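You operate a simulated robot arm through the tools that you are given. There is no shell and no other tool. Be economical: measure what you need, move in short steps, check, and stop when the job is done.

Carry out the task below with a simulated two-armed robot. There is one attempt and no reset: what you move stays moved.

Task
Pick up the mug from the top of the ware table with one hand, pass it to the other hand and put it in the bottom of the free sink bowl. Set down upright: mug.

Only the result counts: the job must be done as asked and must still hold three seconds after the hand-in. Knocking over, shifting, dropping, spilling or breaking anything else fails it.

Robot
Two 7-joint arms with two-finger parallel grippers on one trunk, on a base that drives. Base frame: it is fixed to the floor where the robot stands at the start and does not move with it; the origin is under the middle of the robot, x ahead of it, y to its left, z up; the surface under the hand at the start is at about z = 0.66. Lengths are in m, angles in rad, forces in N, time in s.
The left shoulder is at the start at [0.163, 0.171, 1.108], the right one opposite. With the tool pointing down near the work surface each hand reaches from about 0.1 to 0.92 m from the robot's upright axis, wherever it stands, measured 20 degrees to its own side. Places, roughly: bottom of the free sink bowl [-2.1, -3.2, 0.7]. Payload 4.4 kg a hand.
The tool frame of a hand sits at the grasp point between the pads (the TCP): z along the fingers, y along the line on which they close. The tips reach 0.023 m beyond it. The gripper opens to 0.094 m. The fingers are 0.038 m wide and 0.01 m thick; the gripper's body (0.054 by 0.096 m) begins 0.039 m behind the TCP.
Orientation is told as [roll, pitch, yaw] about the base's x, y, z axes, in that order, counted from this pose: with the fingers straight down and closing along the base's y, the tool's x points along the base's -x, its y along +y and its z along -z.

Tools
- The arms move only by the tool send_rows. It takes "left_increments", "right_increments" or both (then of equal length, played together; a hand with none holds still); each is a list of rows, each a list of 7 numbers: the shift along the tool's x, y, z in cm, then the turn, a rotation vector about the tool's x, y, z in rad, then the closure in counts, from 0 (fully open) to 255 (shut). In form: [[dx, dy, dz, wx, wy, wz, hand], ...]. A call has 1 to 20 rows; each row shifts and turns the commanded pose from where the row before left it, along the tool's axes as they then stand. Each row takes 0.2 s and may step no farther than 0.05 m and 0.15 rad from the row before; otherwise, or with a gripper value out of range, the whole call is refused. Where a pose cannot be reached the arm comes as near as it can. A force on the tool above 40 N (or 10 N above the force at the start of the call, whichever is more), or a blocked arm, ends the call early, and 0.2 s more pass. The fingers move at their own pace (about 0.072 m/s each) and stop on an object; they squeeze with about 20 N. The grip force told is the motor's: it shows also when the fingers shut on nothing. Time passes only in rows, and 0.2 s behind the last, so rows that do not move let the fingers close. The reply holds the time, the measured pose of the TCP, the force on the tool along the base axes, the opening and the grip force, in the units named above and with some noise, with the torque about the TCP (base axes, N m) and any sound that the robot's microphone picked up, and new pictures: "pictures" is both (left out), scene, wrist or none (wrist: the cameras of the hands that moved).
- Cameras (640 x 400 px; columns grow to the right, rows downward): "scene" is now at [0.2836, 0.0038, 1.222]; the picture's right is [0.08, -1.00, 0.00], its down [-0.75, -0.06, -0.66] and it looks along [0.66, 0.05, -0.75] (base axes); focal length 296 px, centre (320, 200). "left" rides on the left gripper at [0.086, -0.016, -0.074] in its tool frame; the picture's right is [0.18, 0.98, 0.00], its down [-0.58, 0.11, -0.81] and it looks along [-0.79, 0.15, 0.59] (tool axes); focal length 243 px, centre (320, 200). "right" rides on the right gripper at [0.086, 0.016, -0.074] in its tool frame; the picture's right is [-0.18, 0.98, 0.00], its down [-0.58, -0.11, -0.81] and it looks along [-0.79, -0.15, 0.59] (tool axes); focal length 243 px, centre (320, 200). There is no depth. A picture from a camera that has moved, and an enlarged one, comes with that camera's place and axes in the base frame and with its lens.
- move_column(by): slides the trunk up (or, below 0, down) by that many m; the arms and the scene camera ride with it, the base frame stays. It gives what a move gives, with no picture.
- roll_base(legs): drives the robot by 1 to 6 legs, each [ahead, left, turn to the left] in m, m and rad, along the robot's own axes; the way and the turn of a leg run together, so that a leg with both is an arc; at most 1.5 m and 3.142 rad a leg. The arms and the cameras ride along, it lands a little off, and it stops where it bumps. It gives what a move gives, and a new picture of the scene camera.
- turn_head(pan, tilt): turns the head with the scene camera to pan (to the left, within 1.396 rad either way) and tilt (down, from -0.506 to 1.204), counted from straight ahead of the robot. It gives what a move gives, and a new picture of the scene camera.
- zoom(camera, box): a new picture of the part [left, top, right, bottom] of that camera's present view, enlarged. No time passes.
- job_done(): hands the job in; it is judged then, once.

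Work in short steps. Places have to be worked out from the pictures, the camera data and where the tool is seen: move nearer, look again, correct. Check each grasp and each placing, and mend what went wrong. You have 120 turns and 260 pictures in all, those below and enlarged ones among them. Open the grippers and draw the arms clear of the work before you hand the job in, unless the task says otherwise; then end with one line.

The tools are called by a JSON object that holds its "name" and its "arguments". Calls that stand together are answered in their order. send_rows: Moves the arms, as the interface text tells. Its arguments: {"type":"object","properties":{"left_increments":{"type":"array","items":{"type":"array","items":{"type":"number"}}},"right_increments":{"type":"array","items":{"type":"array","items":{"type":"number"}}},"pictures":{"type":"string","enum":["both","scene","wrist","none"]}},"required":[]} The other tools are called the same way: move_column (by) slides the trunk up or down; roll_base (legs) drives the base; turn_head (pan, tilt) turns the head that bears the scene camera; zoom (camera, box) takes an enlarged picture of a part of a camera's view; job_done () hands the job in.

At the start:

```text
time: 0.0
left_eef_pos: [0.6002, 0.2065, 0.9124]
left_ee_rot: [0.0, -0.001, -0.001]
left_contact_force: [0.1, -0.3, 0.6]
left_ft_torque: [0.01, -0.02, -0.02]
left_width: 0.094
left_grasp_force: 0.0
right_eef_pos: [0.5989, -0.2362, 0.9161]
right_ee_rot: [0.0, 0.001, 0.0]
right_contact_force: [-0.4, 0.0, 0.2]
right_ft_torque: [0.02, 0.0, -0.03]
right_width: 0.0939
right_grasp_force: 0.0
trunk travel left (down, up): [-0.125, 0.263]
robot x, y, heading: [-0.0016, 0.0004, 0.003]
head pan, tilt: [0.08, 0.852]
```

scene: 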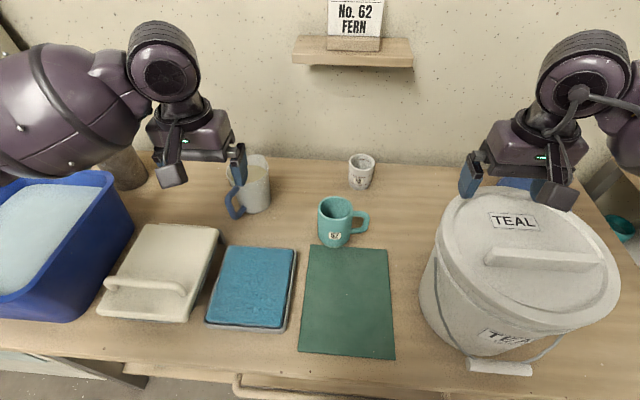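
right: 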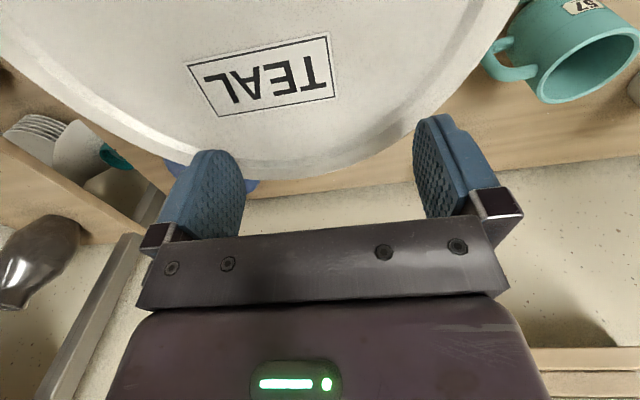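
left: 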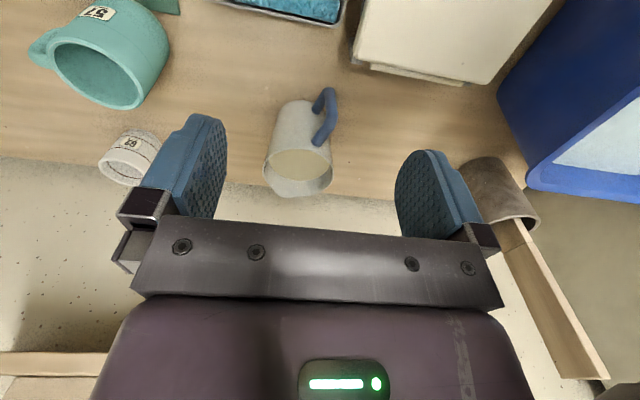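

The picture shows a teal mug, a jug-like vessel with a blue handle and a small white cup. I zoom in to tell which one is the mug.

{"name": "zoom", "arguments": {"camera": "scene", "box": [200, 130, 420, 270]}}

{"name": "turn_head", "arguments": {"pan": -1.39, "tilt": 0.3}}

{"name": "turn_head", "arguments": {"pan": 1.39, "tilt": 0.3}}

```text
2.86 times, centred on (310, 200) of scene
camera zoom: at [0.2836, 0.0038, 1.222], right [0.08, -1.0, 0.0], down [-0.75, -0.06, -0.66], along [0.66, 0.05, -0.75], focal length 844 px, centre (349, 200)
```

zoom: 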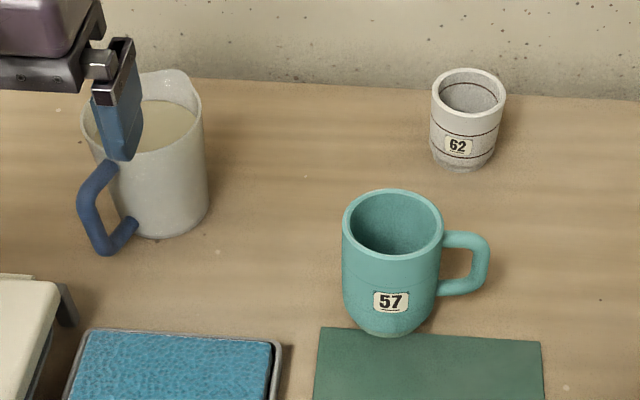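

```text
time: 1.6
left_eef_pos: [0.6005, 0.2069, 0.9115]
left_ee_rot: [0.002, 0.0, 0.0]
left_contact_force: [0.2, 0.1, 0.1]
left_ft_torque: [-0.02, -0.01, -0.01]
left_width: 0.0943
left_grasp_force: 0.1
right_eef_pos: [0.598, -0.2365, 0.9171]
right_ee_rot: [0.001, 0.001, 0.0]
right_contact_force: [-0.6, -1.0, 0.3]
right_ft_torque: [-0.01, -0.02, 0.03]
right_width: 0.0939
right_grasp_force: 0.0
trunk travel left (down, up): [-0.125, 0.263]
robot x, y, heading: [-0.003, -0.0005, 0.002]
head pan, tilt: [-1.389, 0.3]
camera scene: at [0.2227, -0.0943, 1.2705], right [-0.98, -0.18, 0.0], down [-0.05, 0.29, -0.96], along [0.17, -0.94, -0.3], focal length 296 px, centre (320, 200)
```

scene: 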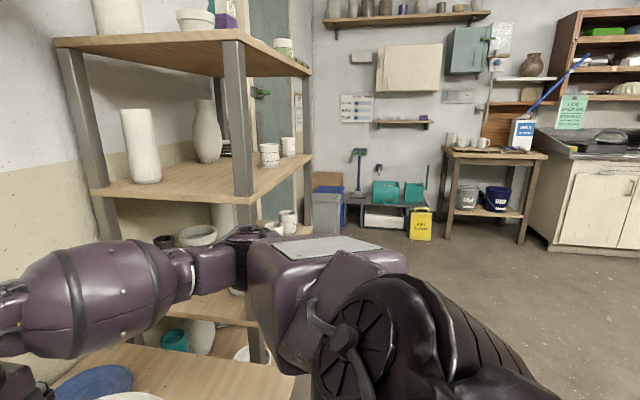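

```text
time: 4.0
left_eef_pos: [0.6016, 0.2083, 0.9119]
left_ee_rot: [0.001, 0.002, 0.0]
left_contact_force: [-0.2, 0.7, -0.3]
left_ft_torque: [0.0, 0.03, 0.03]
left_width: 0.0939
left_grasp_force: 0.0
right_eef_pos: [0.5985, -0.2366, 0.917]
right_ee_rot: [0.0, -0.001, 0.0]
right_contact_force: [-0.3, 0.2, 0.1]
right_ft_torque: [-0.02, -0.01, 0.0]
right_width: 0.094
right_grasp_force: 0.1
trunk travel left (down, up): [-0.125, 0.263]
robot x, y, heading: [0.0017, -0.0022, 0.001]
head pan, tilt: [1.389, 0.3]
camera scene: at [0.2227, 0.0893, 1.2705], right [0.98, -0.18, 0.0], down [-0.05, -0.29, -0.96], along [0.17, 0.94, -0.3], focal length 296 px, centre (320, 200)
```

scene: 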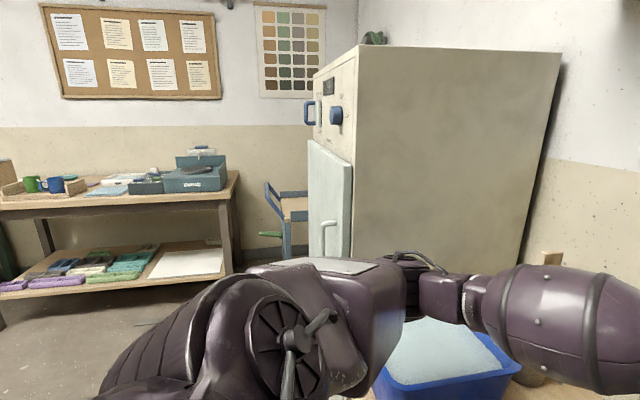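

Several surfaces hold mugs, so I have to find the "ware table". I look right again and zoom on the table beside the sink.

{"name": "turn_head", "arguments": {"pan": -1.39, "tilt": 0.15}}

{"name": "zoom", "arguments": {"camera": "scene", "box": [420, 90, 640, 300]}}

{"name": "zoom", "arguments": {"camera": "scene", "box": [430, 150, 550, 230]}}

```text
time: 6.5
left_eef_pos: [0.6015, 0.2078, 0.9121]
left_ee_rot: [-0.001, -0.001, -0.001]
left_contact_force: [-0.1, 0.0, 0.2]
left_ft_torque: [0.01, 0.01, 0.0]
left_width: 0.094
left_grasp_force: 0.1
right_eef_pos: [0.5979, -0.2356, 0.9165]
right_ee_rot: [-0.001, 0.0, 0.001]
right_contact_force: [-0.1, 0.9, 0.7]
right_ft_torque: [-0.02, 0.02, -0.02]
right_width: 0.0939
right_grasp_force: 0.1
trunk travel left (down, up): [-0.125, 0.263]
robot x, y, heading: [-0.0015, 0.0023, -0.002]
head pan, tilt: [-1.389, 0.15]
camera scene: at [0.2226, -0.0937, 1.2845], right [-0.98, -0.18, 0.0], down [-0.03, 0.15, -0.99], along [0.18, -0.97, -0.15], focal length 296 px, centre (320, 200)
```

scene: 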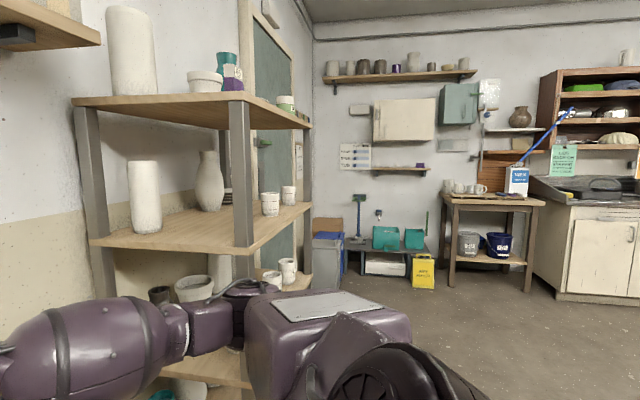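

```text
1.90 times, centred on (530, 195) of scene
camera zoom: at [0.2226, -0.0937, 1.2845], right [-0.98, -0.18, 0.0], down [-0.03, 0.15, -0.99], along [0.18, -0.97, -0.15], focal length 563 px, centre (-80, 210)
```

zoom: 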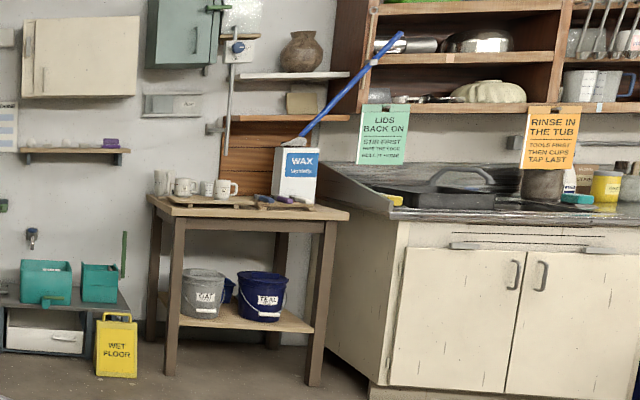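

```text
5.00 times, centred on (490, 190) of scene
camera zoom: at [0.2226, -0.0937, 1.2845], right [-0.98, -0.18, 0.0], down [-0.03, 0.15, -0.99], along [0.18, -0.97, -0.15], focal length 1478 px, centre (-530, 250)
```

zoom: 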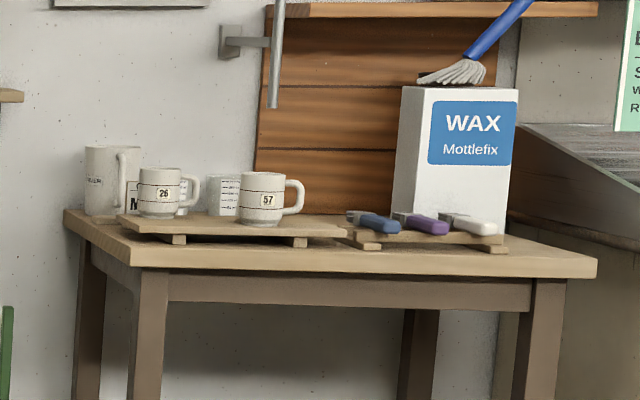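

It is still unclear which table is the ware table: the wax table has mugs 26 and 57, and the bench ahead has the teal 57. I look at the left-hand table in more detail.

{"name": "turn_head", "arguments": {"pan": 1.39, "tilt": 0.2}}

{"name": "zoom", "arguments": {"camera": "scene", "box": [0, 100, 260, 290]}}

{"name": "turn_head", "arguments": {"pan": 0.0, "tilt": 0.3}}

```text
time: 8.9
left_eef_pos: [0.6015, 0.2067, 0.9119]
left_ee_rot: [-0.002, 0.0, -0.001]
left_contact_force: [0.3, 1.0, -0.5]
left_ft_torque: [0.02, -0.04, 0.0]
left_width: 0.0941
left_grasp_force: 0.1
right_eef_pos: [0.5975, -0.2358, 0.9169]
right_ee_rot: [0.0, 0.001, 0.0]
right_contact_force: [-1.1, -0.1, 0.5]
right_ft_torque: [-0.04, 0.01, 0.03]
right_width: 0.0939
right_grasp_force: 0.1
trunk travel left (down, up): [-0.125, 0.263]
robot x, y, heading: [0.0048, 0.0017, -0.002]
head pan, tilt: [1.389, 0.201]
camera scene: at [0.2227, 0.0891, 1.2798], right [0.98, -0.18, 0.0], down [-0.04, -0.2, -0.98], along [0.18, 0.96, -0.2], focal length 296 px, centre (320, 200)
```

scene: 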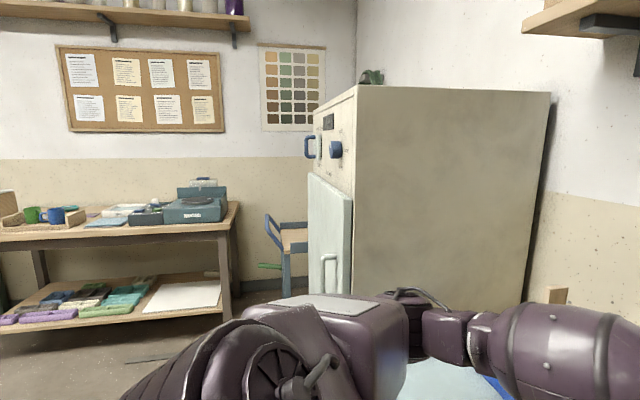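

```text
2.11 times, centred on (130, 195) of scene
camera zoom: at [0.2227, 0.0891, 1.2798], right [0.98, -0.18, 0.0], down [-0.04, -0.2, -0.98], along [0.18, 0.96, -0.2], focal length 622 px, centre (720, 210)
```

zoom: 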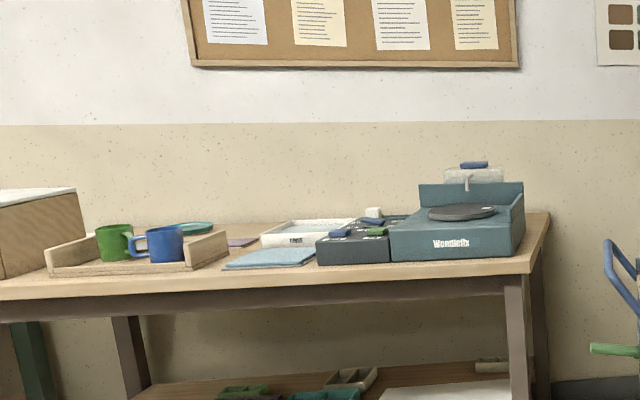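

```text
time: 10.5
left_eef_pos: [0.6016, 0.2076, 0.9113]
left_ee_rot: [0.001, -0.001, -0.001]
left_contact_force: [-0.3, -0.3, -0.3]
left_ft_torque: [0.04, 0.03, 0.02]
left_width: 0.0942
left_grasp_force: 0.1
right_eef_pos: [0.5985, -0.2347, 0.9173]
right_ee_rot: [0.0, 0.001, 0.002]
right_contact_force: [0.4, -0.7, 0.7]
right_ft_torque: [0.01, 0.02, 0.02]
right_width: 0.0938
right_grasp_force: 0.0
trunk travel left (down, up): [-0.125, 0.263]
robot x, y, heading: [-0.0003, 0.0017, 0.003]
head pan, tilt: [0.0, 0.3]
camera scene: at [0.2992, -0.0024, 1.2705], right [0.0, -1.0, 0.0], down [-0.3, 0.0, -0.96], along [0.96, 0.0, -0.3], focal length 296 px, centre (320, 200)
```

scene: 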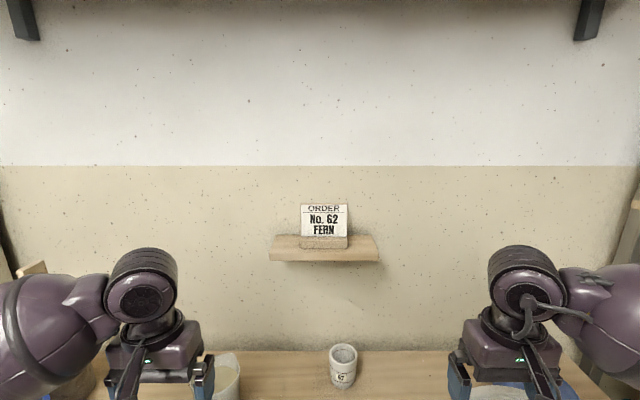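

I need a view of the rest of the room. I raise the trunk so the hands clear the bucket and jug, then back away and turn to look.

{"name": "move_column", "arguments": {"by": 0.22}}

{"name": "roll_base", "arguments": {"legs": [[-0.5, 0, 0]]}}

```text
time: 12.8
left_eef_pos: [0.601, 0.2077, 1.1312]
left_ee_rot: [0.001, 0.0, 0.001]
left_contact_force: [-0.1, 0.1, 0.3]
left_ft_torque: [-0.01, -0.01, 0.0]
left_width: 0.0943
left_grasp_force: 0.0
right_eef_pos: [0.5986, -0.2354, 1.1365]
right_ee_rot: [0.0, 0.001, 0.001]
right_contact_force: [1.0, 0.0, 1.2]
right_ft_torque: [-0.04, 0.0, -0.01]
right_width: 0.094
right_grasp_force: 0.2
trunk travel left (down, up): [-0.345, 0.043]
robot x, y, heading: [0.003, -0.0007, -0.001]
head pan, tilt: [0.0, 0.3]
```

```text
time: 15.7
left_eef_pos: [0.1036, 0.2094, 1.1331]
left_ee_rot: [-0.002, -0.001, 0.003]
left_contact_force: [0.0, -0.1, 0.4]
left_ft_torque: [0.01, 0.01, -0.01]
left_width: 0.0944
left_grasp_force: 0.0
right_eef_pos: [0.1024, -0.235, 1.138]
right_ee_rot: [-0.001, 0.0, 0.003]
right_contact_force: [0.8, -0.1, 0.3]
right_ft_torque: [-0.03, -0.03, -0.01]
right_width: 0.0941
right_grasp_force: 0.0
trunk travel left (down, up): [-0.345, 0.043]
robot x, y, heading: [-0.4947, -0.0003, 0.006]
head pan, tilt: [0.0, 0.3]
camera scene: at [-0.3447, -0.0029, 1.5105], right [0.0, -1.0, 0.0], down [-0.3, 0.0, -0.96], along [0.96, 0.0, -0.3], focal length 296 px, centre (320, 200)
```

scene: 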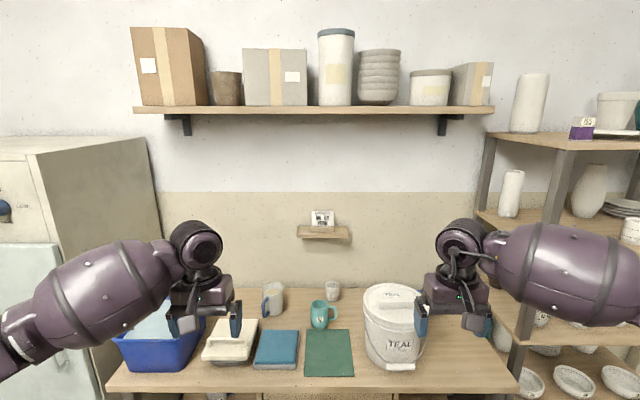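

I go back a bit farther for turning room, then turn right.

{"name": "roll_base", "arguments": {"legs": [[-0.4, 0, 0], [0, 0, -1.57]]}}

{"name": "turn_head", "arguments": {"pan": -1.2, "tilt": 0.3}}

```text
time: 16.8
left_eef_pos: [0.0752, 0.2041, 1.1319]
left_ee_rot: [0.002, 0.003, 0.0]
left_contact_force: [0.3, -0.2, -0.4]
left_ft_torque: [0.02, 0.03, -0.03]
left_width: 0.0938
left_grasp_force: 0.1
right_eef_pos: [0.072, -0.2384, 1.1371]
right_ee_rot: [0.001, 0.001, 0.001]
right_contact_force: [1.1, -0.4, 0.1]
right_ft_torque: [0.01, 0.04, 0.02]
right_width: 0.0939
right_grasp_force: 0.1
trunk travel left (down, up): [-0.345, 0.043]
robot x, y, heading: [-0.525, -0.0025, 0.0]
head pan, tilt: [0.0, 0.3]
stopped in leg 1: the robot was blocked; the commanded pose is now the measured one
camera scene: at [-0.3737, -0.0052, 1.5103], right [0.0, -1.0, 0.0], down [-0.3, 0.0, -0.95], along [0.95, 0.0, -0.3], focal length 296 px, centre (320, 200)
```

scene: 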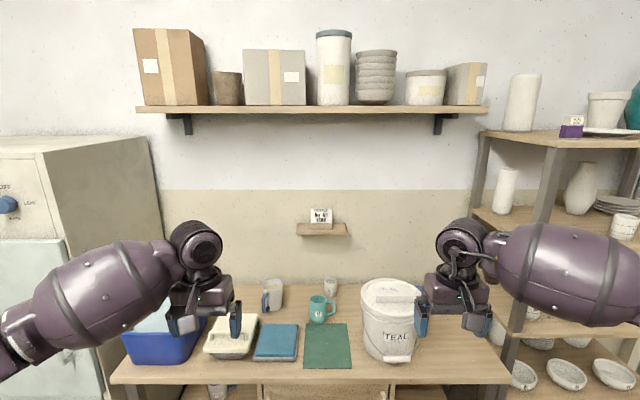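

```text
time: 18.2
left_eef_pos: [0.0725, 0.205, 1.1316]
left_ee_rot: [0.0, -0.001, 0.0]
left_contact_force: [0.3, -0.1, 1.0]
left_ft_torque: [0.01, -0.02, -0.06]
left_width: 0.0939
left_grasp_force: 0.1
right_eef_pos: [0.0704, -0.2391, 1.1381]
right_ee_rot: [0.001, -0.001, 0.001]
right_contact_force: [-0.1, -0.3, -0.3]
right_ft_torque: [-0.02, 0.02, 0.02]
right_width: 0.094
right_grasp_force: 0.0
trunk travel left (down, up): [-0.345, 0.043]
robot x, y, heading: [-0.5293, -0.002, -0.001]
head pan, tilt: [-1.201, 0.3]
camera scene: at [-0.4346, -0.0916, 1.5104], right [-0.93, -0.36, 0.0], down [-0.11, 0.28, -0.96], along [0.35, -0.89, -0.3], focal length 296 px, centre (320, 200)
```

scene: 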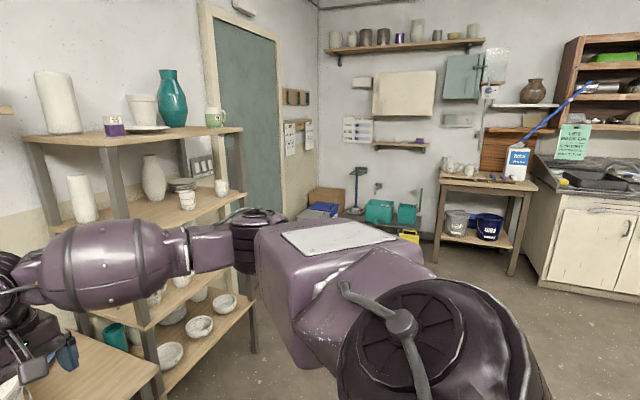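

Something behind blocks the base. I look back on both sides before moving on.

{"name": "turn_head", "arguments": {"pan": -1.39, "tilt": 0.6}}

{"name": "turn_head", "arguments": {"pan": 1.39, "tilt": 0.5}}

```text
time: 19.0
left_eef_pos: [0.0738, 0.2055, 1.132]
left_ee_rot: [0.0, 0.002, -0.001]
left_contact_force: [-0.4, 0.2, 0.3]
left_ft_torque: [-0.01, 0.01, -0.03]
left_width: 0.0939
left_grasp_force: 0.1
right_eef_pos: [0.0716, -0.2378, 1.138]
right_ee_rot: [0.0, -0.001, -0.001]
right_contact_force: [0.4, -0.5, -0.2]
right_ft_torque: [0.0, -0.01, 0.0]
right_width: 0.094
right_grasp_force: 0.0
trunk travel left (down, up): [-0.345, 0.043]
robot x, y, heading: [-0.5262, 0.0016, -0.001]
head pan, tilt: [-1.389, 0.6]
camera scene: at [-0.4526, -0.0915, 1.483], right [-0.98, -0.18, 0.0], down [-0.1, 0.56, -0.83], along [0.15, -0.81, -0.56], focal length 296 px, centre (320, 200)
```

scene: 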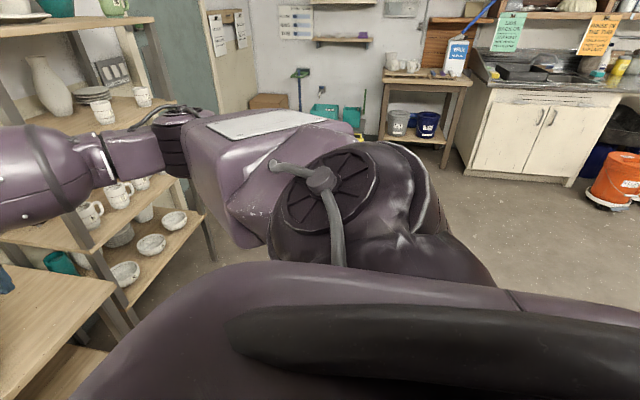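

```text
time: 21.4
left_eef_pos: [0.0731, 0.2055, 1.1318]
left_ee_rot: [-0.001, 0.002, 0.0]
left_contact_force: [0.5, 0.3, 0.4]
left_ft_torque: [-0.02, -0.01, 0.01]
left_width: 0.0939
left_grasp_force: 0.1
right_eef_pos: [0.0717, -0.2383, 1.1374]
right_ee_rot: [0.0, 0.0, -0.001]
right_contact_force: [1.2, -0.1, 0.4]
right_ft_torque: [-0.02, 0.0, 0.01]
right_width: 0.0941
right_grasp_force: 0.0
trunk travel left (down, up): [-0.345, 0.043]
robot x, y, heading: [-0.5301, -0.002, 0.002]
head pan, tilt: [1.389, 0.499]
camera scene: at [-0.4522, 0.085, 1.492], right [0.98, -0.18, 0.0], down [-0.09, -0.47, -0.88], along [0.16, 0.86, -0.48], focal length 296 px, centre (320, 200)
```

scene: 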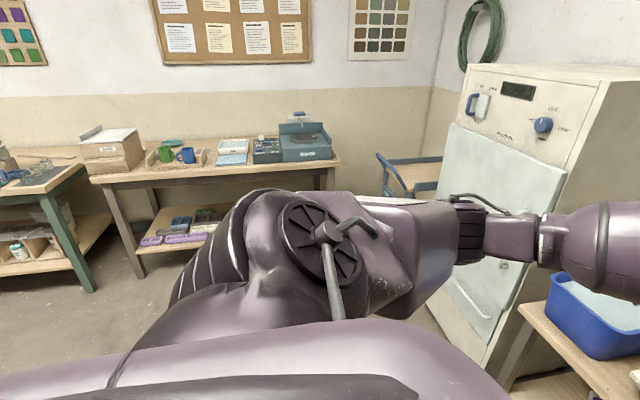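

Turning right is clear of the rack and kiln. I move ahead a little, turn to face -y, and look.

{"name": "roll_base", "arguments": {"legs": [[0.17, 0, 0], [0, 0, -1.57]]}}

{"name": "turn_head", "arguments": {"pan": -1.2, "tilt": 0.4}}

```text
time: 26.7
left_eef_pos: [-0.152, -0.6044, 1.1323]
left_ee_rot: [0.0, 0.001, -1.576]
left_contact_force: [0.0, 0.5, 0.2]
left_ft_torque: [-0.01, -0.02, -0.01]
left_width: 0.0942
left_grasp_force: 0.0
right_eef_pos: [-0.5955, -0.5995, 1.137]
right_ee_rot: [0.0, 0.002, -1.575]
right_contact_force: [-0.1, 0.3, 0.1]
right_ft_torque: [0.02, -0.01, -0.01]
right_width: 0.0939
right_grasp_force: 0.0
trunk travel left (down, up): [-0.345, 0.043]
robot x, y, heading: [-0.3569, -0.004, -1.57]
head pan, tilt: [1.389, 0.499]
camera scene: at [-0.2655, -0.0778, 1.492], right [-0.19, -0.98, 0.0], down [-0.47, 0.09, -0.88], along [0.86, -0.16, -0.48], focal length 296 px, centre (320, 200)
```

scene: 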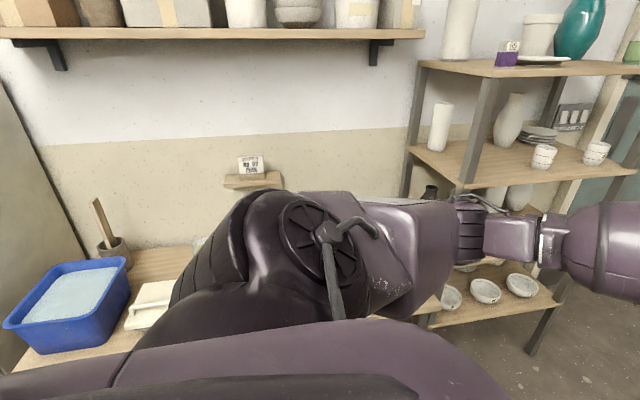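

```text
time: 29.1
left_eef_pos: [-0.1523, -0.6038, 1.1311]
left_ee_rot: [0.0, 0.001, -1.575]
left_contact_force: [-0.4, 0.0, -0.2]
left_ft_torque: [0.04, -0.01, 0.01]
left_width: 0.0938
left_grasp_force: 0.0
right_eef_pos: [-0.5952, -0.5984, 1.1367]
right_ee_rot: [0.0, 0.0, -1.576]
right_contact_force: [0.7, 0.0, -0.5]
right_ft_torque: [0.0, -0.04, 0.04]
right_width: 0.0938
right_grasp_force: 0.1
trunk travel left (down, up): [-0.345, 0.043]
robot x, y, heading: [-0.3546, 0.0019, -1.572]
head pan, tilt: [-1.201, 0.4]
camera scene: at [-0.4412, -0.094, 1.5012], right [-0.36, 0.93, 0.0], down [0.36, 0.14, -0.92], along [-0.86, -0.33, -0.39], focal length 296 px, centre (320, 200)
```

scene: 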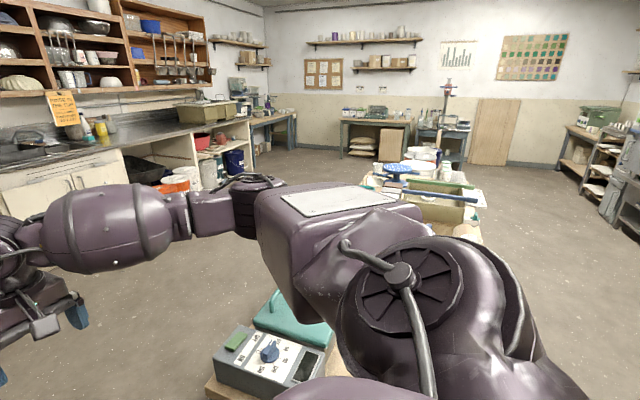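

There is an island table behind and many benches farther off. I zoom in on them.

{"name": "zoom", "arguments": {"camera": "scene", "box": [340, 70, 500, 270]}}

{"name": "zoom", "arguments": {"camera": "scene", "box": [540, 80, 640, 250]}}

{"name": "zoom", "arguments": {"camera": "scene", "box": [0, 60, 280, 220]}}

{"name": "turn_head", "arguments": {"pan": -1.39, "tilt": 0.7}}

```text
2.00 times, centred on (420, 170) of scene
camera zoom: at [-0.4412, -0.094, 1.5012], right [-0.36, 0.93, 0.0], down [0.36, 0.14, -0.92], along [-0.86, -0.33, -0.39], focal length 591 px, centre (120, 260)
```

zoom: 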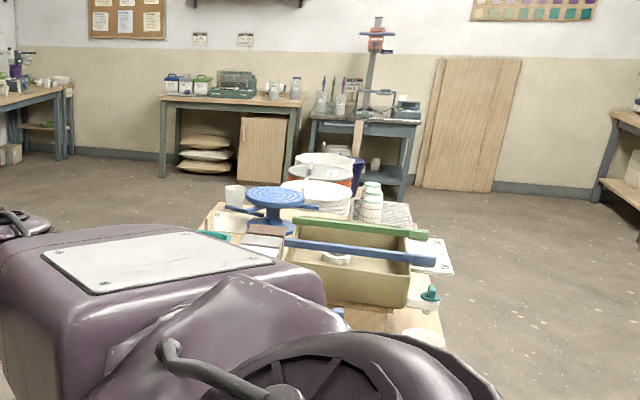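

```text
2.35 times, centred on (590, 165) of scene
camera zoom: at [-0.4412, -0.094, 1.5012], right [-0.36, 0.93, 0.0], down [0.36, 0.14, -0.92], along [-0.86, -0.33, -0.39], focal length 695 px, centre (-315, 282)
```

zoom: 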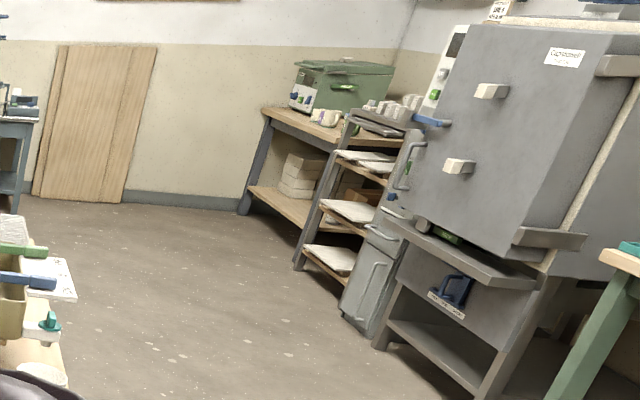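

```text
2.29 times, centred on (140, 140) of scene
camera zoom: at [-0.4412, -0.094, 1.5012], right [-0.36, 0.93, 0.0], down [0.36, 0.14, -0.92], along [-0.86, -0.33, -0.39], focal length 676 px, centre (731, 337)
```

zoom: 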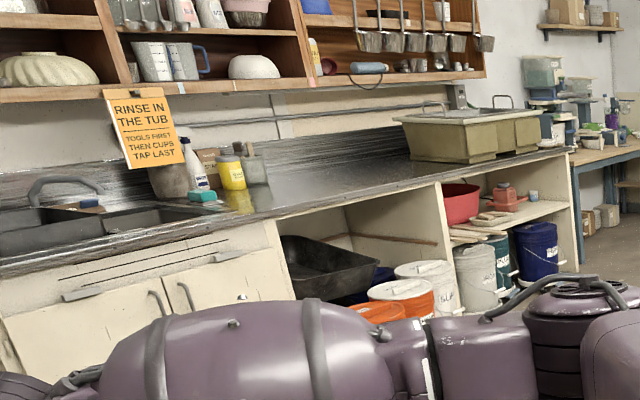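

```text
time: 29.9
left_eef_pos: [-0.152, -0.6034, 1.1318]
left_ee_rot: [0.0, 0.002, -1.575]
left_contact_force: [0.0, 0.4, 0.5]
left_ft_torque: [-0.04, -0.02, 0.0]
left_width: 0.0943
left_grasp_force: 0.1
right_eef_pos: [-0.5961, -0.5979, 1.1377]
right_ee_rot: [0.0, -0.001, -1.578]
right_contact_force: [-0.1, 0.7, -1.0]
right_ft_torque: [-0.01, 0.0, 0.01]
right_width: 0.0941
right_grasp_force: 0.0
trunk travel left (down, up): [-0.345, 0.043]
robot x, y, heading: [-0.3559, -0.0013, -1.577]
head pan, tilt: [-1.389, 0.7]
camera scene: at [-0.4383, -0.0759, 1.4744], right [-0.18, 0.98, 0.0], down [0.63, 0.11, -0.77], along [-0.75, -0.13, -0.64], focal length 296 px, centre (320, 200)
```

scene: 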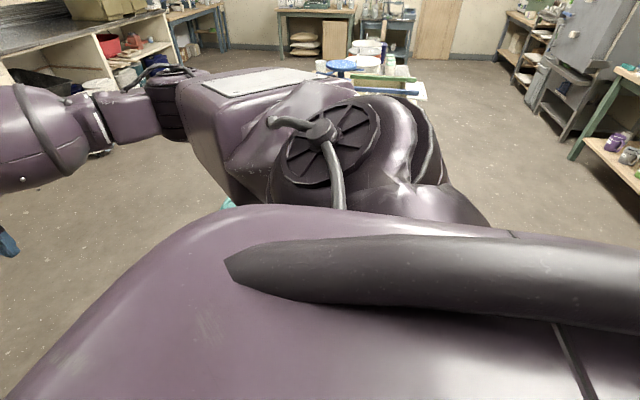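

I take the bench at the start pose as the ware table. Its place is not listed among the far ones, and it holds exactly one mug, the teal 57. I drive back there with the hands kept high.

{"name": "roll_base", "arguments": {"legs": [[0, 0, 1.572], [0.36, 0, 0]]}}

{"name": "turn_head", "arguments": {"pan": 0.0, "tilt": 0.95}}

{"name": "zoom", "arguments": {"camera": "scene", "box": [240, 100, 440, 225]}}

```text
time: 36.0
left_eef_pos: [0.6041, 0.1946, 1.1313]
left_ee_rot: [-0.001, 0.0, -0.01]
left_contact_force: [0.7, 0.1, 0.4]
left_ft_torque: [-0.01, 0.03, 0.05]
left_width: 0.0937
left_grasp_force: 0.1
right_eef_pos: [0.5972, -0.2462, 1.137]
right_ee_rot: [-0.001, 0.001, -0.011]
right_contact_force: [1.0, 0.6, -0.5]
right_ft_torque: [0.0, 0.0, 0.03]
right_width: 0.0941
right_grasp_force: 0.0
trunk travel left (down, up): [-0.345, 0.043]
robot x, y, heading: [-0.0002, -0.007, -0.008]
head pan, tilt: [-1.389, 0.7]
camera scene: at [0.0748, -0.0925, 1.4742], right [-0.99, -0.17, 0.0], down [-0.11, 0.63, -0.76], along [0.13, -0.75, -0.64], focal length 296 px, centre (320, 200)
```

scene: 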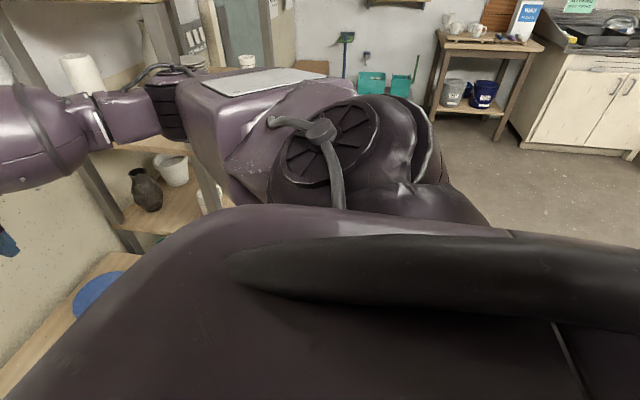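

```text
time: 37.5
left_eef_pos: [0.6048, 0.1962, 1.133]
left_ee_rot: [0.001, 0.001, -0.009]
left_contact_force: [0.7, -0.6, -0.5]
left_ft_torque: [-0.02, 0.01, 0.04]
left_width: 0.0938
left_grasp_force: 0.1
right_eef_pos: [0.5968, -0.2484, 1.1365]
right_ee_rot: [0.0, 0.0, -0.011]
right_contact_force: [-0.5, -0.4, -0.4]
right_ft_torque: [-0.03, 0.02, 0.02]
right_width: 0.0942
right_grasp_force: 0.1
trunk travel left (down, up): [-0.345, 0.043]
robot x, y, heading: [0.003, -0.003, -0.013]
head pan, tilt: [0.0, 0.949]
camera scene: at [0.1322, -0.0095, 1.4545], right [-0.01, -1.0, 0.0], down [-0.81, 0.01, -0.58], along [0.58, -0.01, -0.81], focal length 296 px, centre (320, 200)
```

scene: 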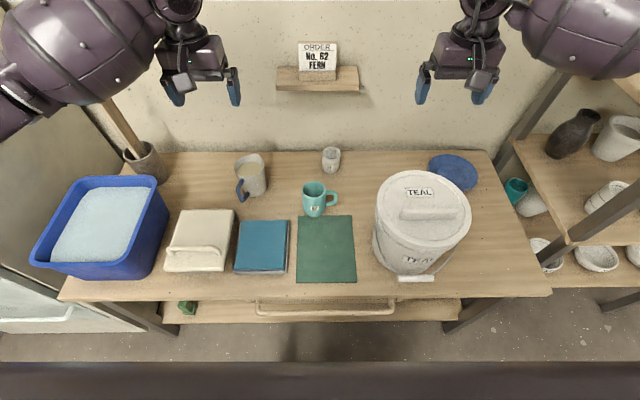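

```text
3.20 times, centred on (340, 162) of scene
camera zoom: at [0.1322, -0.0095, 1.4545], right [-0.01, -1.0, 0.0], down [-0.81, 0.01, -0.58], along [0.58, -0.01, -0.81], focal length 946 px, centre (256, 320)
```

zoom: 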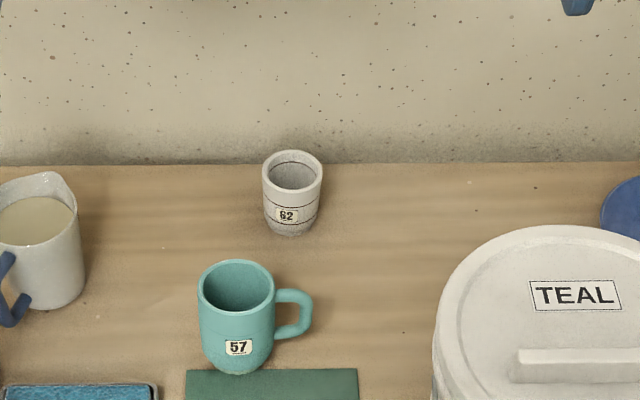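

The mug is empty, centred at about (0.67, 0.0), 0.072 m across and 0.10 m tall, with its handle toward -y. I plan a right-hand pick from above closing along x, then a left-hand grasp low on the body with a tilted hand. First I turn both hands 90° up here.

{"name": "send_rows", "arguments": {"right_increments": [[0, 0, 0, 0, 0, -0.143, 0], [0, 0, 0, 0, 0, -0.143, 0], [0, 0, 0, 0, 0, -0.143, 0], [0, 0, 0, 0, 0, -0.143, 0], [0, 0, 0, 0, 0, -0.143, 0], [0, 0, 0, 0, 0, -0.143, 0], [0, 0, 0, 0, 0, -0.143, 0], [0, 0, 0, 0, 0, -0.143, 0], [0, 0, 0, 0, 0, -0.143, 0], [0, 0, 0, 0, 0, -0.143, 0], [0, 0, 0, 0, 0, -0.143, 0]], "left_increments": [[0, 0, 0, 0, 0, 0.143, 0], [0, 0, 0, 0, 0, 0.143, 0], [0, 0, 0, 0, 0, 0.143, 0], [0, 0, 0, 0, 0, 0.143, 0], [0, 0, 0, 0, 0, 0.143, 0], [0, 0, 0, 0, 0, 0.143, 0], [0, 0, 0, 0, 0, 0.143, 0], [0, 0, 0, 0, 0, 0.143, 0], [0, 0, 0, 0, 0, 0.143, 0], [0, 0, 0, 0, 0, 0.143, 0], [0, 0, 0, 0, 0, 0.143, 0]], "pictures": "scene"}}

```text
time: 39.9
left_eef_pos: [0.6036, 0.1964, 1.1318]
left_ee_rot: [-0.002, 0.0, -1.585]
left_contact_force: [0.0, -0.3, -0.9]
left_ft_torque: [-0.04, 0.01, 0.0]
left_width: 0.0939
left_grasp_force: 0.0
right_eef_pos: [0.5968, -0.2485, 1.1356]
right_ee_rot: [0.001, 0.002, 0.751]
right_contact_force: [0.3, -0.1, -0.2]
right_ft_torque: [0.01, 0.02, -0.04]
right_width: 0.0939
right_grasp_force: 0.0
right hand out of reach, approached as far as the arm can: row 6, 7, 8, 9, 10, 11
trunk travel left (down, up): [-0.345, 0.043]
robot x, y, heading: [0.0015, -0.0061, -0.011]
head pan, tilt: [0.0, 0.949]
camera scene: at [0.1322, -0.0095, 1.4545], right [-0.01, -1.0, 0.0], down [-0.81, 0.01, -0.58], along [0.58, -0.01, -0.81], focal length 296 px, centre (320, 200)
```

scene: 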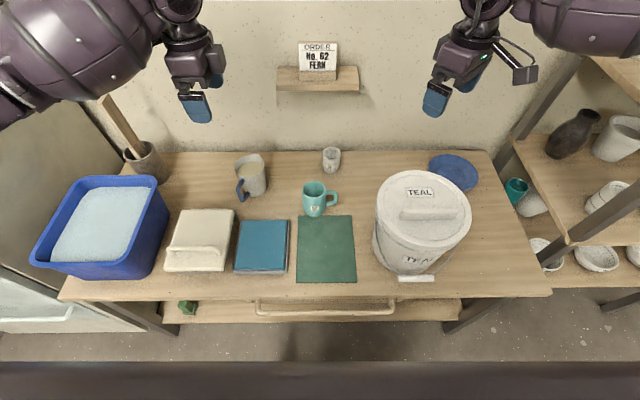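

The right wrist stops near yaw 0.75, while the left reaches -1.58. New plan: the left hand at yaw 0 grips the far-left rim wall with one finger inside. In the air it turns the mug so the right hand can take the body with a tilted grasp. I turn the left hand back to yaw 0 and bring it toward the mug.

{"name": "send_rows", "arguments": {"left_increments": [[0, 0, 0, 0, 0, -0.143, 0], [0, 0, 0, 0, 0, -0.143, 0], [0, 0, 0, 0, 0, -0.143, 0], [0, 0, 0, 0, 0, -0.143, 0], [0, 0, 0, 0, 0, -0.143, 0], [0, 0, 0, 0, 0, -0.143, 0], [0, 0, 0, 0, 0, -0.143, 0], [0, 0, 0, 0, 0, -0.143, 0], [0, 0, 0, 0, 0, -0.143, 0], [0, 0, 0, 0, 0, -0.143, 0], [0, 0, 0, 0, 0, -0.152, 0], [0, -4, 0, 0, 0, 0, 0], [0, -4, 0, 0, 0, 0, 0], [0, -4, 0, 0, 0, 0, 0], [0, -4, 0, 0, 0, 0, 0]], "pictures": "none"}}

{"name": "move_column", "arguments": {"by": -0.22}}

{"name": "turn_head", "arguments": {"pan": 0.0, "tilt": 0.85}}

{"name": "zoom", "arguments": {"camera": "left", "box": [0, 0, 640, 400]}}

```text
refused: row 11 steps farther than a row can; nothing moved
```

```text
time: 42.2
left_eef_pos: [0.603, 0.1945, 0.9135]
left_ee_rot: [0.002, 0.0, -1.583]
left_contact_force: [0.0, -0.3, 0.0]
left_ft_torque: [-0.04, -0.03, 0.02]
left_width: 0.0941
left_grasp_force: 0.0
right_eef_pos: [0.5949, -0.2474, 0.9183]
right_ee_rot: [-0.003, -0.003, 0.75]
right_contact_force: [0.0, -0.6, -0.5]
right_ft_torque: [0.0, 0.02, 0.01]
right_width: 0.0938
right_grasp_force: 0.0
trunk travel left (down, up): [-0.125, 0.263]
robot x, y, heading: [0.0028, -0.0074, -0.011]
head pan, tilt: [0.0, 0.949]
```

```text
time: 42.9
left_eef_pos: [0.6047, 0.1957, 0.9111]
left_ee_rot: [-0.001, 0.001, -1.582]
left_contact_force: [-0.2, -0.4, -0.1]
left_ft_torque: [0.0, 0.0, 0.0]
left_width: 0.0942
left_grasp_force: 0.0
right_eef_pos: [0.5975, -0.2471, 0.9165]
right_ee_rot: [0.0, 0.001, 0.75]
right_contact_force: [0.1, 0.6, -1.6]
right_ft_torque: [-0.03, 0.02, -0.01]
right_width: 0.0936
right_grasp_force: 0.0
trunk travel left (down, up): [-0.125, 0.263]
robot x, y, heading: [0.0019, -0.0041, -0.012]
head pan, tilt: [0.0, 0.85]
camera scene: at [0.2851, -0.011, 1.2221], right [-0.01, -1.0, 0.0], down [-0.75, 0.01, -0.66], along [0.66, -0.01, -0.75], focal length 296 px, centre (320, 200)
```

scene: 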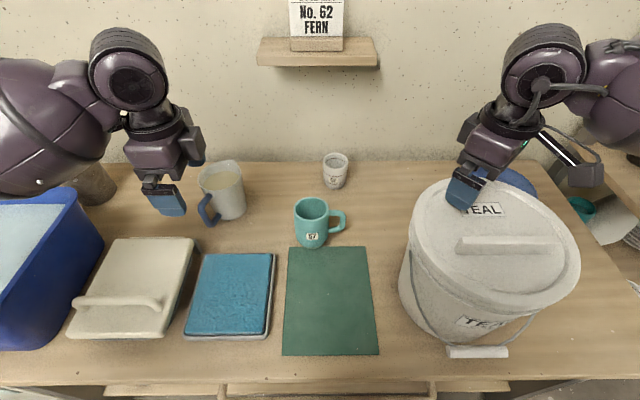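

```text
1.00 times, centred on (320, 200) of left (not enlarged: the box is as wide or as high as the picture)
camera zoom: at [0.5901, 0.2835, 0.9857], right [0.98, 0.17, 0.0], down [0.1, -0.58, 0.81], along [0.14, -0.79, -0.59], focal length 243 px, centre (320, 200)
```

zoom: 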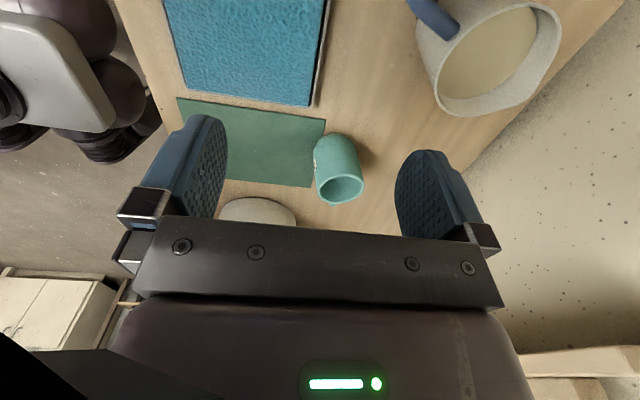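

One row was a hair over the limit, so the arm did not move, but the trunk lowering went cleanly. I resend the turn and shift.

{"name": "send_rows", "arguments": {"left_increments": [[0, 0, 0, 0, 0, -0.143, 0], [0, 0, 0, 0, 0, -0.143, 0], [0, 0, 0, 0, 0, -0.143, 0], [0, 0, 0, 0, 0, -0.143, 0], [0, 0, 0, 0, 0, -0.143, 0], [0, 0, 0, 0, 0, -0.143, 0], [0, 0, 0, 0, 0, -0.143, 0], [0, 0, 0, 0, 0, -0.143, 0], [0, 0, 0, 0, 0, -0.143, 0], [0, 0, 0, 0, 0, -0.143, 0], [0, 0, 0, 0, 0, -0.143, 0], [0, -4, 0, 0, 0, -0.01, 0], [0, -4, 0, 0, 0, 0, 0], [0, -4, 0, 0, 0, 0, 0], [0, -4, 0, 0, 0, 0, 0]], "pictures": "both"}}

```text
time: 46.1
left_eef_pos: [0.6032, 0.0345, 0.9119]
left_ee_rot: [0.0, 0.001, 0.001]
left_contact_force: [1.7, -0.2, -0.7]
left_ft_torque: [0.0, 0.02, -0.01]
left_width: 0.094
left_grasp_force: 0.0
right_eef_pos: [0.5967, -0.2495, 0.9173]
right_ee_rot: [-0.001, -0.001, 0.751]
right_contact_force: [-0.3, -0.7, -0.2]
right_ft_torque: [0.02, 0.0, 0.01]
right_width: 0.0939
right_grasp_force: 0.0
trunk travel left (down, up): [-0.125, 0.263]
robot x, y, heading: [-0.0019, -0.0057, -0.013]
head pan, tilt: [0.0, 0.85]
camera scene: at [0.2852, -0.0116, 1.2221], right [-0.01, -1.0, 0.0], down [-0.75, 0.01, -0.66], along [0.66, -0.01, -0.75], focal length 296 px, centre (320, 200)
camera left: at [0.5185, 0.019, 0.9855], right [-0.19, 0.98, 0.0], down [0.58, 0.11, 0.81], along [0.79, 0.15, -0.59], focal length 243 px, centre (320, 200)
```

scene: 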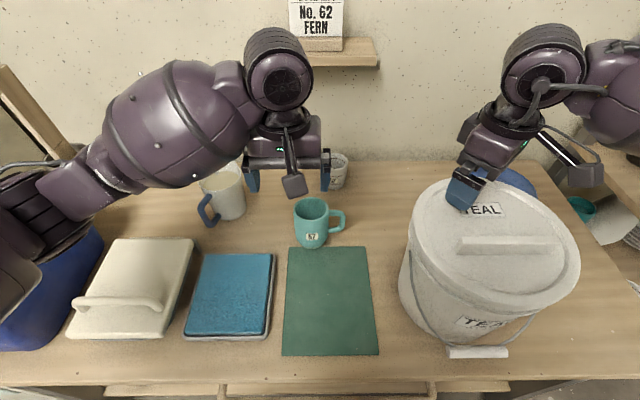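
left: 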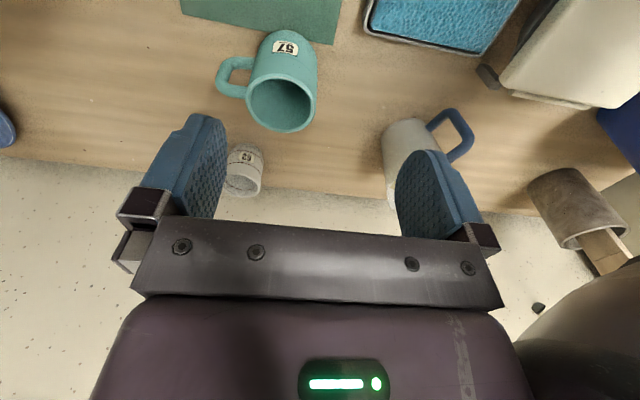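

Estimates put the rim centre near (0.667, 0.003) with its height between 0.76 and 0.79. I move closer above it to refine that.

{"name": "send_rows", "arguments": {"left_increments": [[-3, 0, 0, 0, 0, 0, 0], [-3, 0, 2, 0, 0, 0, 0], [0, 0, 3, 0, 0, 0, 0]], "pictures": "both"}}

{"name": "zoom", "arguments": {"camera": "scene", "box": [230, 130, 390, 260]}}

```text
time: 46.9
left_eef_pos: [0.6638, 0.0359, 0.8608]
left_ee_rot: [-0.001, 0.001, 0.001]
left_contact_force: [0.0, 0.8, 0.4]
left_ft_torque: [-0.03, 0.07, 0.02]
left_width: 0.094
left_grasp_force: 0.0
right_eef_pos: [0.5968, -0.2487, 0.9166]
right_ee_rot: [0.002, 0.0, 0.75]
right_contact_force: [0.2, -0.1, -0.6]
right_ft_torque: [-0.01, 0.03, 0.0]
right_width: 0.0938
right_grasp_force: 0.1
trunk travel left (down, up): [-0.125, 0.263]
robot x, y, heading: [0.0004, -0.0049, -0.014]
head pan, tilt: [0.0, 0.85]
camera scene: at [0.2855, -0.0109, 1.2219], right [-0.01, -1.0, 0.0], down [-0.75, 0.01, -0.66], along [0.66, -0.01, -0.75], focal length 296 px, centre (320, 200)
camera left: at [0.5784, 0.02, 0.9354], right [-0.18, 0.98, 0.0], down [0.58, 0.11, 0.81], along [0.79, 0.15, -0.59], focal length 243 px, centre (320, 200)
```

scene: 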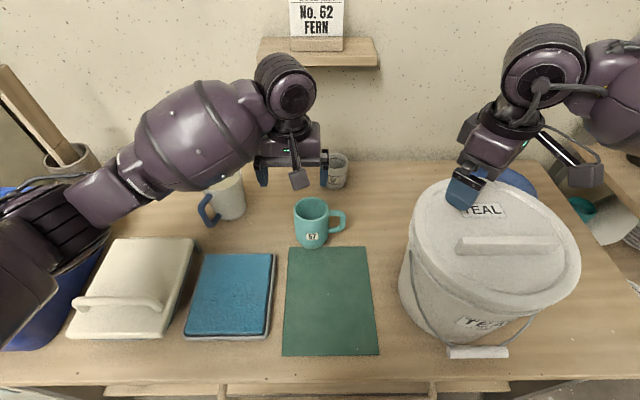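
left: 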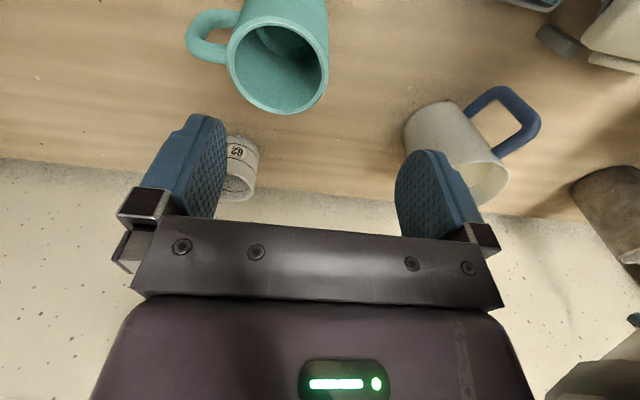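

```text
3.08 times, centred on (310, 195) of scene
camera zoom: at [0.2855, -0.0109, 1.2219], right [-0.01, -1.0, 0.0], down [-0.75, 0.01, -0.66], along [0.66, -0.01, -0.75], focal length 909 px, centre (351, 215)
```

zoom: 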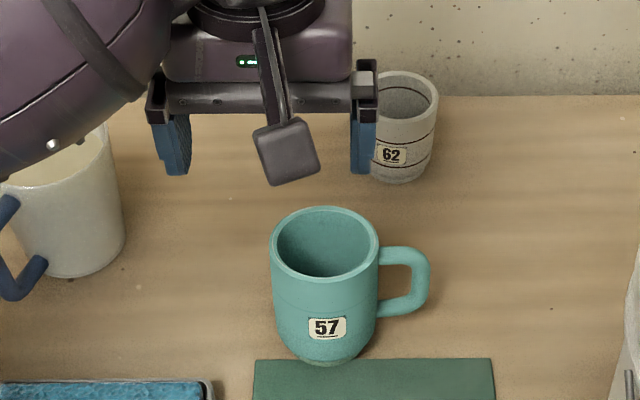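

Rim centre estimates range over x 0.654–0.667 and z 0.765–0.78. A lower, flatter view will settle the height, so I back off and drop a bit in front of the mug.

{"name": "send_rows", "arguments": {"left_increments": [[5, 0, 0, 0, 0, 0, 0], [4.5, 0, 0, 0, 0, 0, 0], [0, 0, 3, 0, 0, 0, 0], [0, 0, 3, 0, 0, 0, 0], [0, 0, 0, 0, 0, 0, 0]], "pictures": "wrist"}}

{"name": "zoom", "arguments": {"camera": "left", "box": [180, 0, 400, 140]}}

```text
time: 48.1
left_eef_pos: [0.5684, 0.0347, 0.8023]
left_ee_rot: [0.0, 0.0, 0.001]
left_contact_force: [0.4, -0.3, 0.3]
left_ft_torque: [-0.01, 0.0, 0.02]
left_width: 0.0941
left_grasp_force: 0.0
right_eef_pos: [0.5963, -0.2486, 0.9163]
right_ee_rot: [0.0, -0.001, 0.751]
right_contact_force: [1.2, 0.4, -0.3]
right_ft_torque: [0.0, -0.01, -0.03]
right_width: 0.0939
right_grasp_force: 0.1
trunk travel left (down, up): [-0.125, 0.263]
robot x, y, heading: [0.0011, -0.0062, -0.014]
head pan, tilt: [0.0, 0.85]
camera left: at [0.4836, 0.0203, 0.876], right [-0.18, 0.98, 0.0], down [0.58, 0.11, 0.81], along [0.79, 0.15, -0.59], focal length 243 px, centre (320, 200)
```

left: 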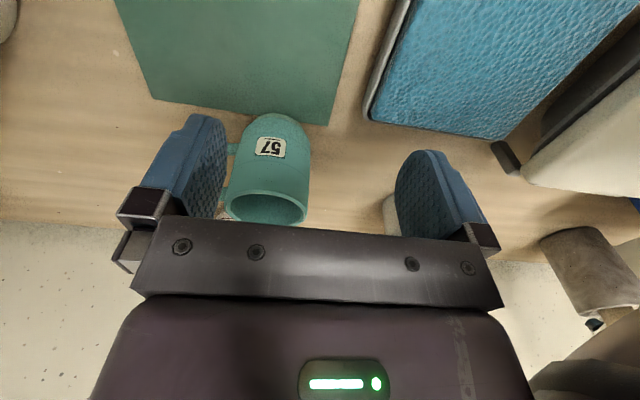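

```text
2.86 times, centred on (290, 70) of left
camera zoom: at [0.4836, 0.0203, 0.876], right [-0.18, 0.98, 0.0], down [0.58, 0.11, 0.81], along [0.79, 0.15, -0.59], focal length 693 px, centre (406, 571)
```

zoom: 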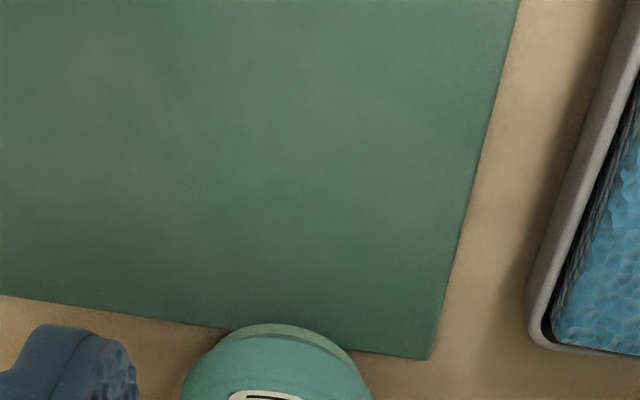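

Three views agree on the rim centre at (0.663, 0.007), rim z 0.760 and diameter 0.071. I rise, move the half-open hand over the left rim wall (y about 0.0405), and check before going down.

{"name": "send_rows", "arguments": {"left_increments": [[0, 0, -3, 0, 0, 0, 92], [0, 0, -3, 0, 0, 0, 92], [-3.2, 0, 0, 0, 0, 0, 92], [-3.2, 0.3, 0, 0, 0, 0, 92], [-3.1, 0.3, 0, 0, 0, 0, 92], [0, 0, 4, 0, 0, 0, 92], [0, 0, 0, 0, 0, 0, 92]], "pictures": "both"}}

{"name": "zoom", "arguments": {"camera": "scene", "box": [230, 130, 390, 260]}}

```text
time: 49.7
left_eef_pos: [0.6643, 0.0413, 0.823]
left_ee_rot: [0.001, 0.0, 0.001]
left_contact_force: [-0.3, 0.2, 0.0]
left_ft_torque: [0.01, 0.02, 0.01]
left_width: 0.0601
left_grasp_force: 0.0
right_eef_pos: [0.5972, -0.2468, 0.9169]
right_ee_rot: [-0.003, 0.001, 0.752]
right_contact_force: [0.1, -0.2, 0.3]
right_ft_torque: [-0.03, 0.01, 0.0]
right_width: 0.0942
right_grasp_force: 0.0
trunk travel left (down, up): [-0.125, 0.263]
robot x, y, heading: [-0.0, -0.0035, -0.011]
head pan, tilt: [0.0, 0.85]
camera scene: at [0.2845, -0.011, 1.2224], right [-0.01, -1.0, 0.0], down [-0.75, 0.01, -0.66], along [0.66, -0.01, -0.75], focal length 296 px, centre (320, 200)
camera left: at [0.5784, 0.0268, 0.896], right [-0.18, 0.98, 0.0], down [0.58, 0.11, 0.81], along [0.79, 0.15, -0.59], focal length 243 px, centre (320, 200)
```

scene: 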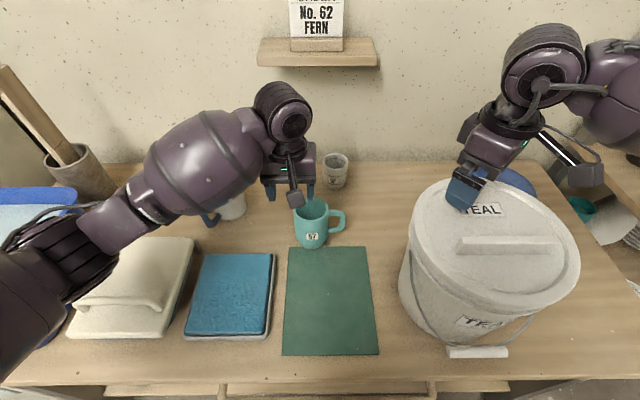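
left: 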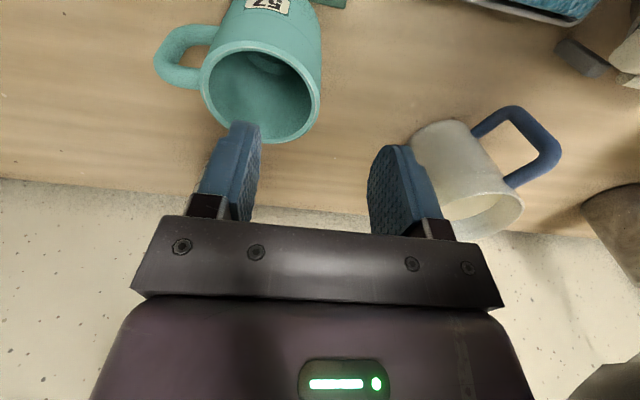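

```text
3.08 times, centred on (310, 195) of scene
camera zoom: at [0.2845, -0.011, 1.2224], right [-0.01, -1.0, 0.0], down [-0.75, 0.01, -0.66], along [0.66, -0.01, -0.75], focal length 909 px, centre (351, 215)
```

zoom: 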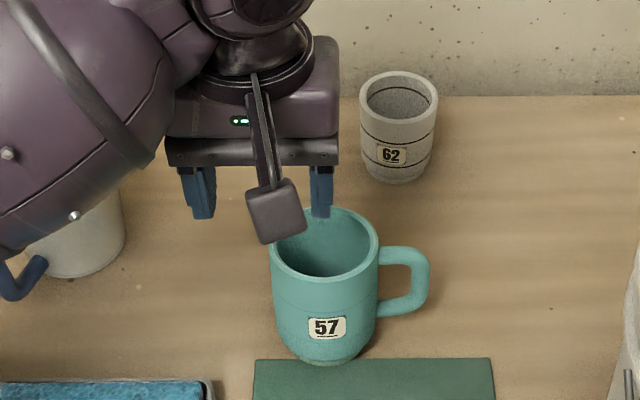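

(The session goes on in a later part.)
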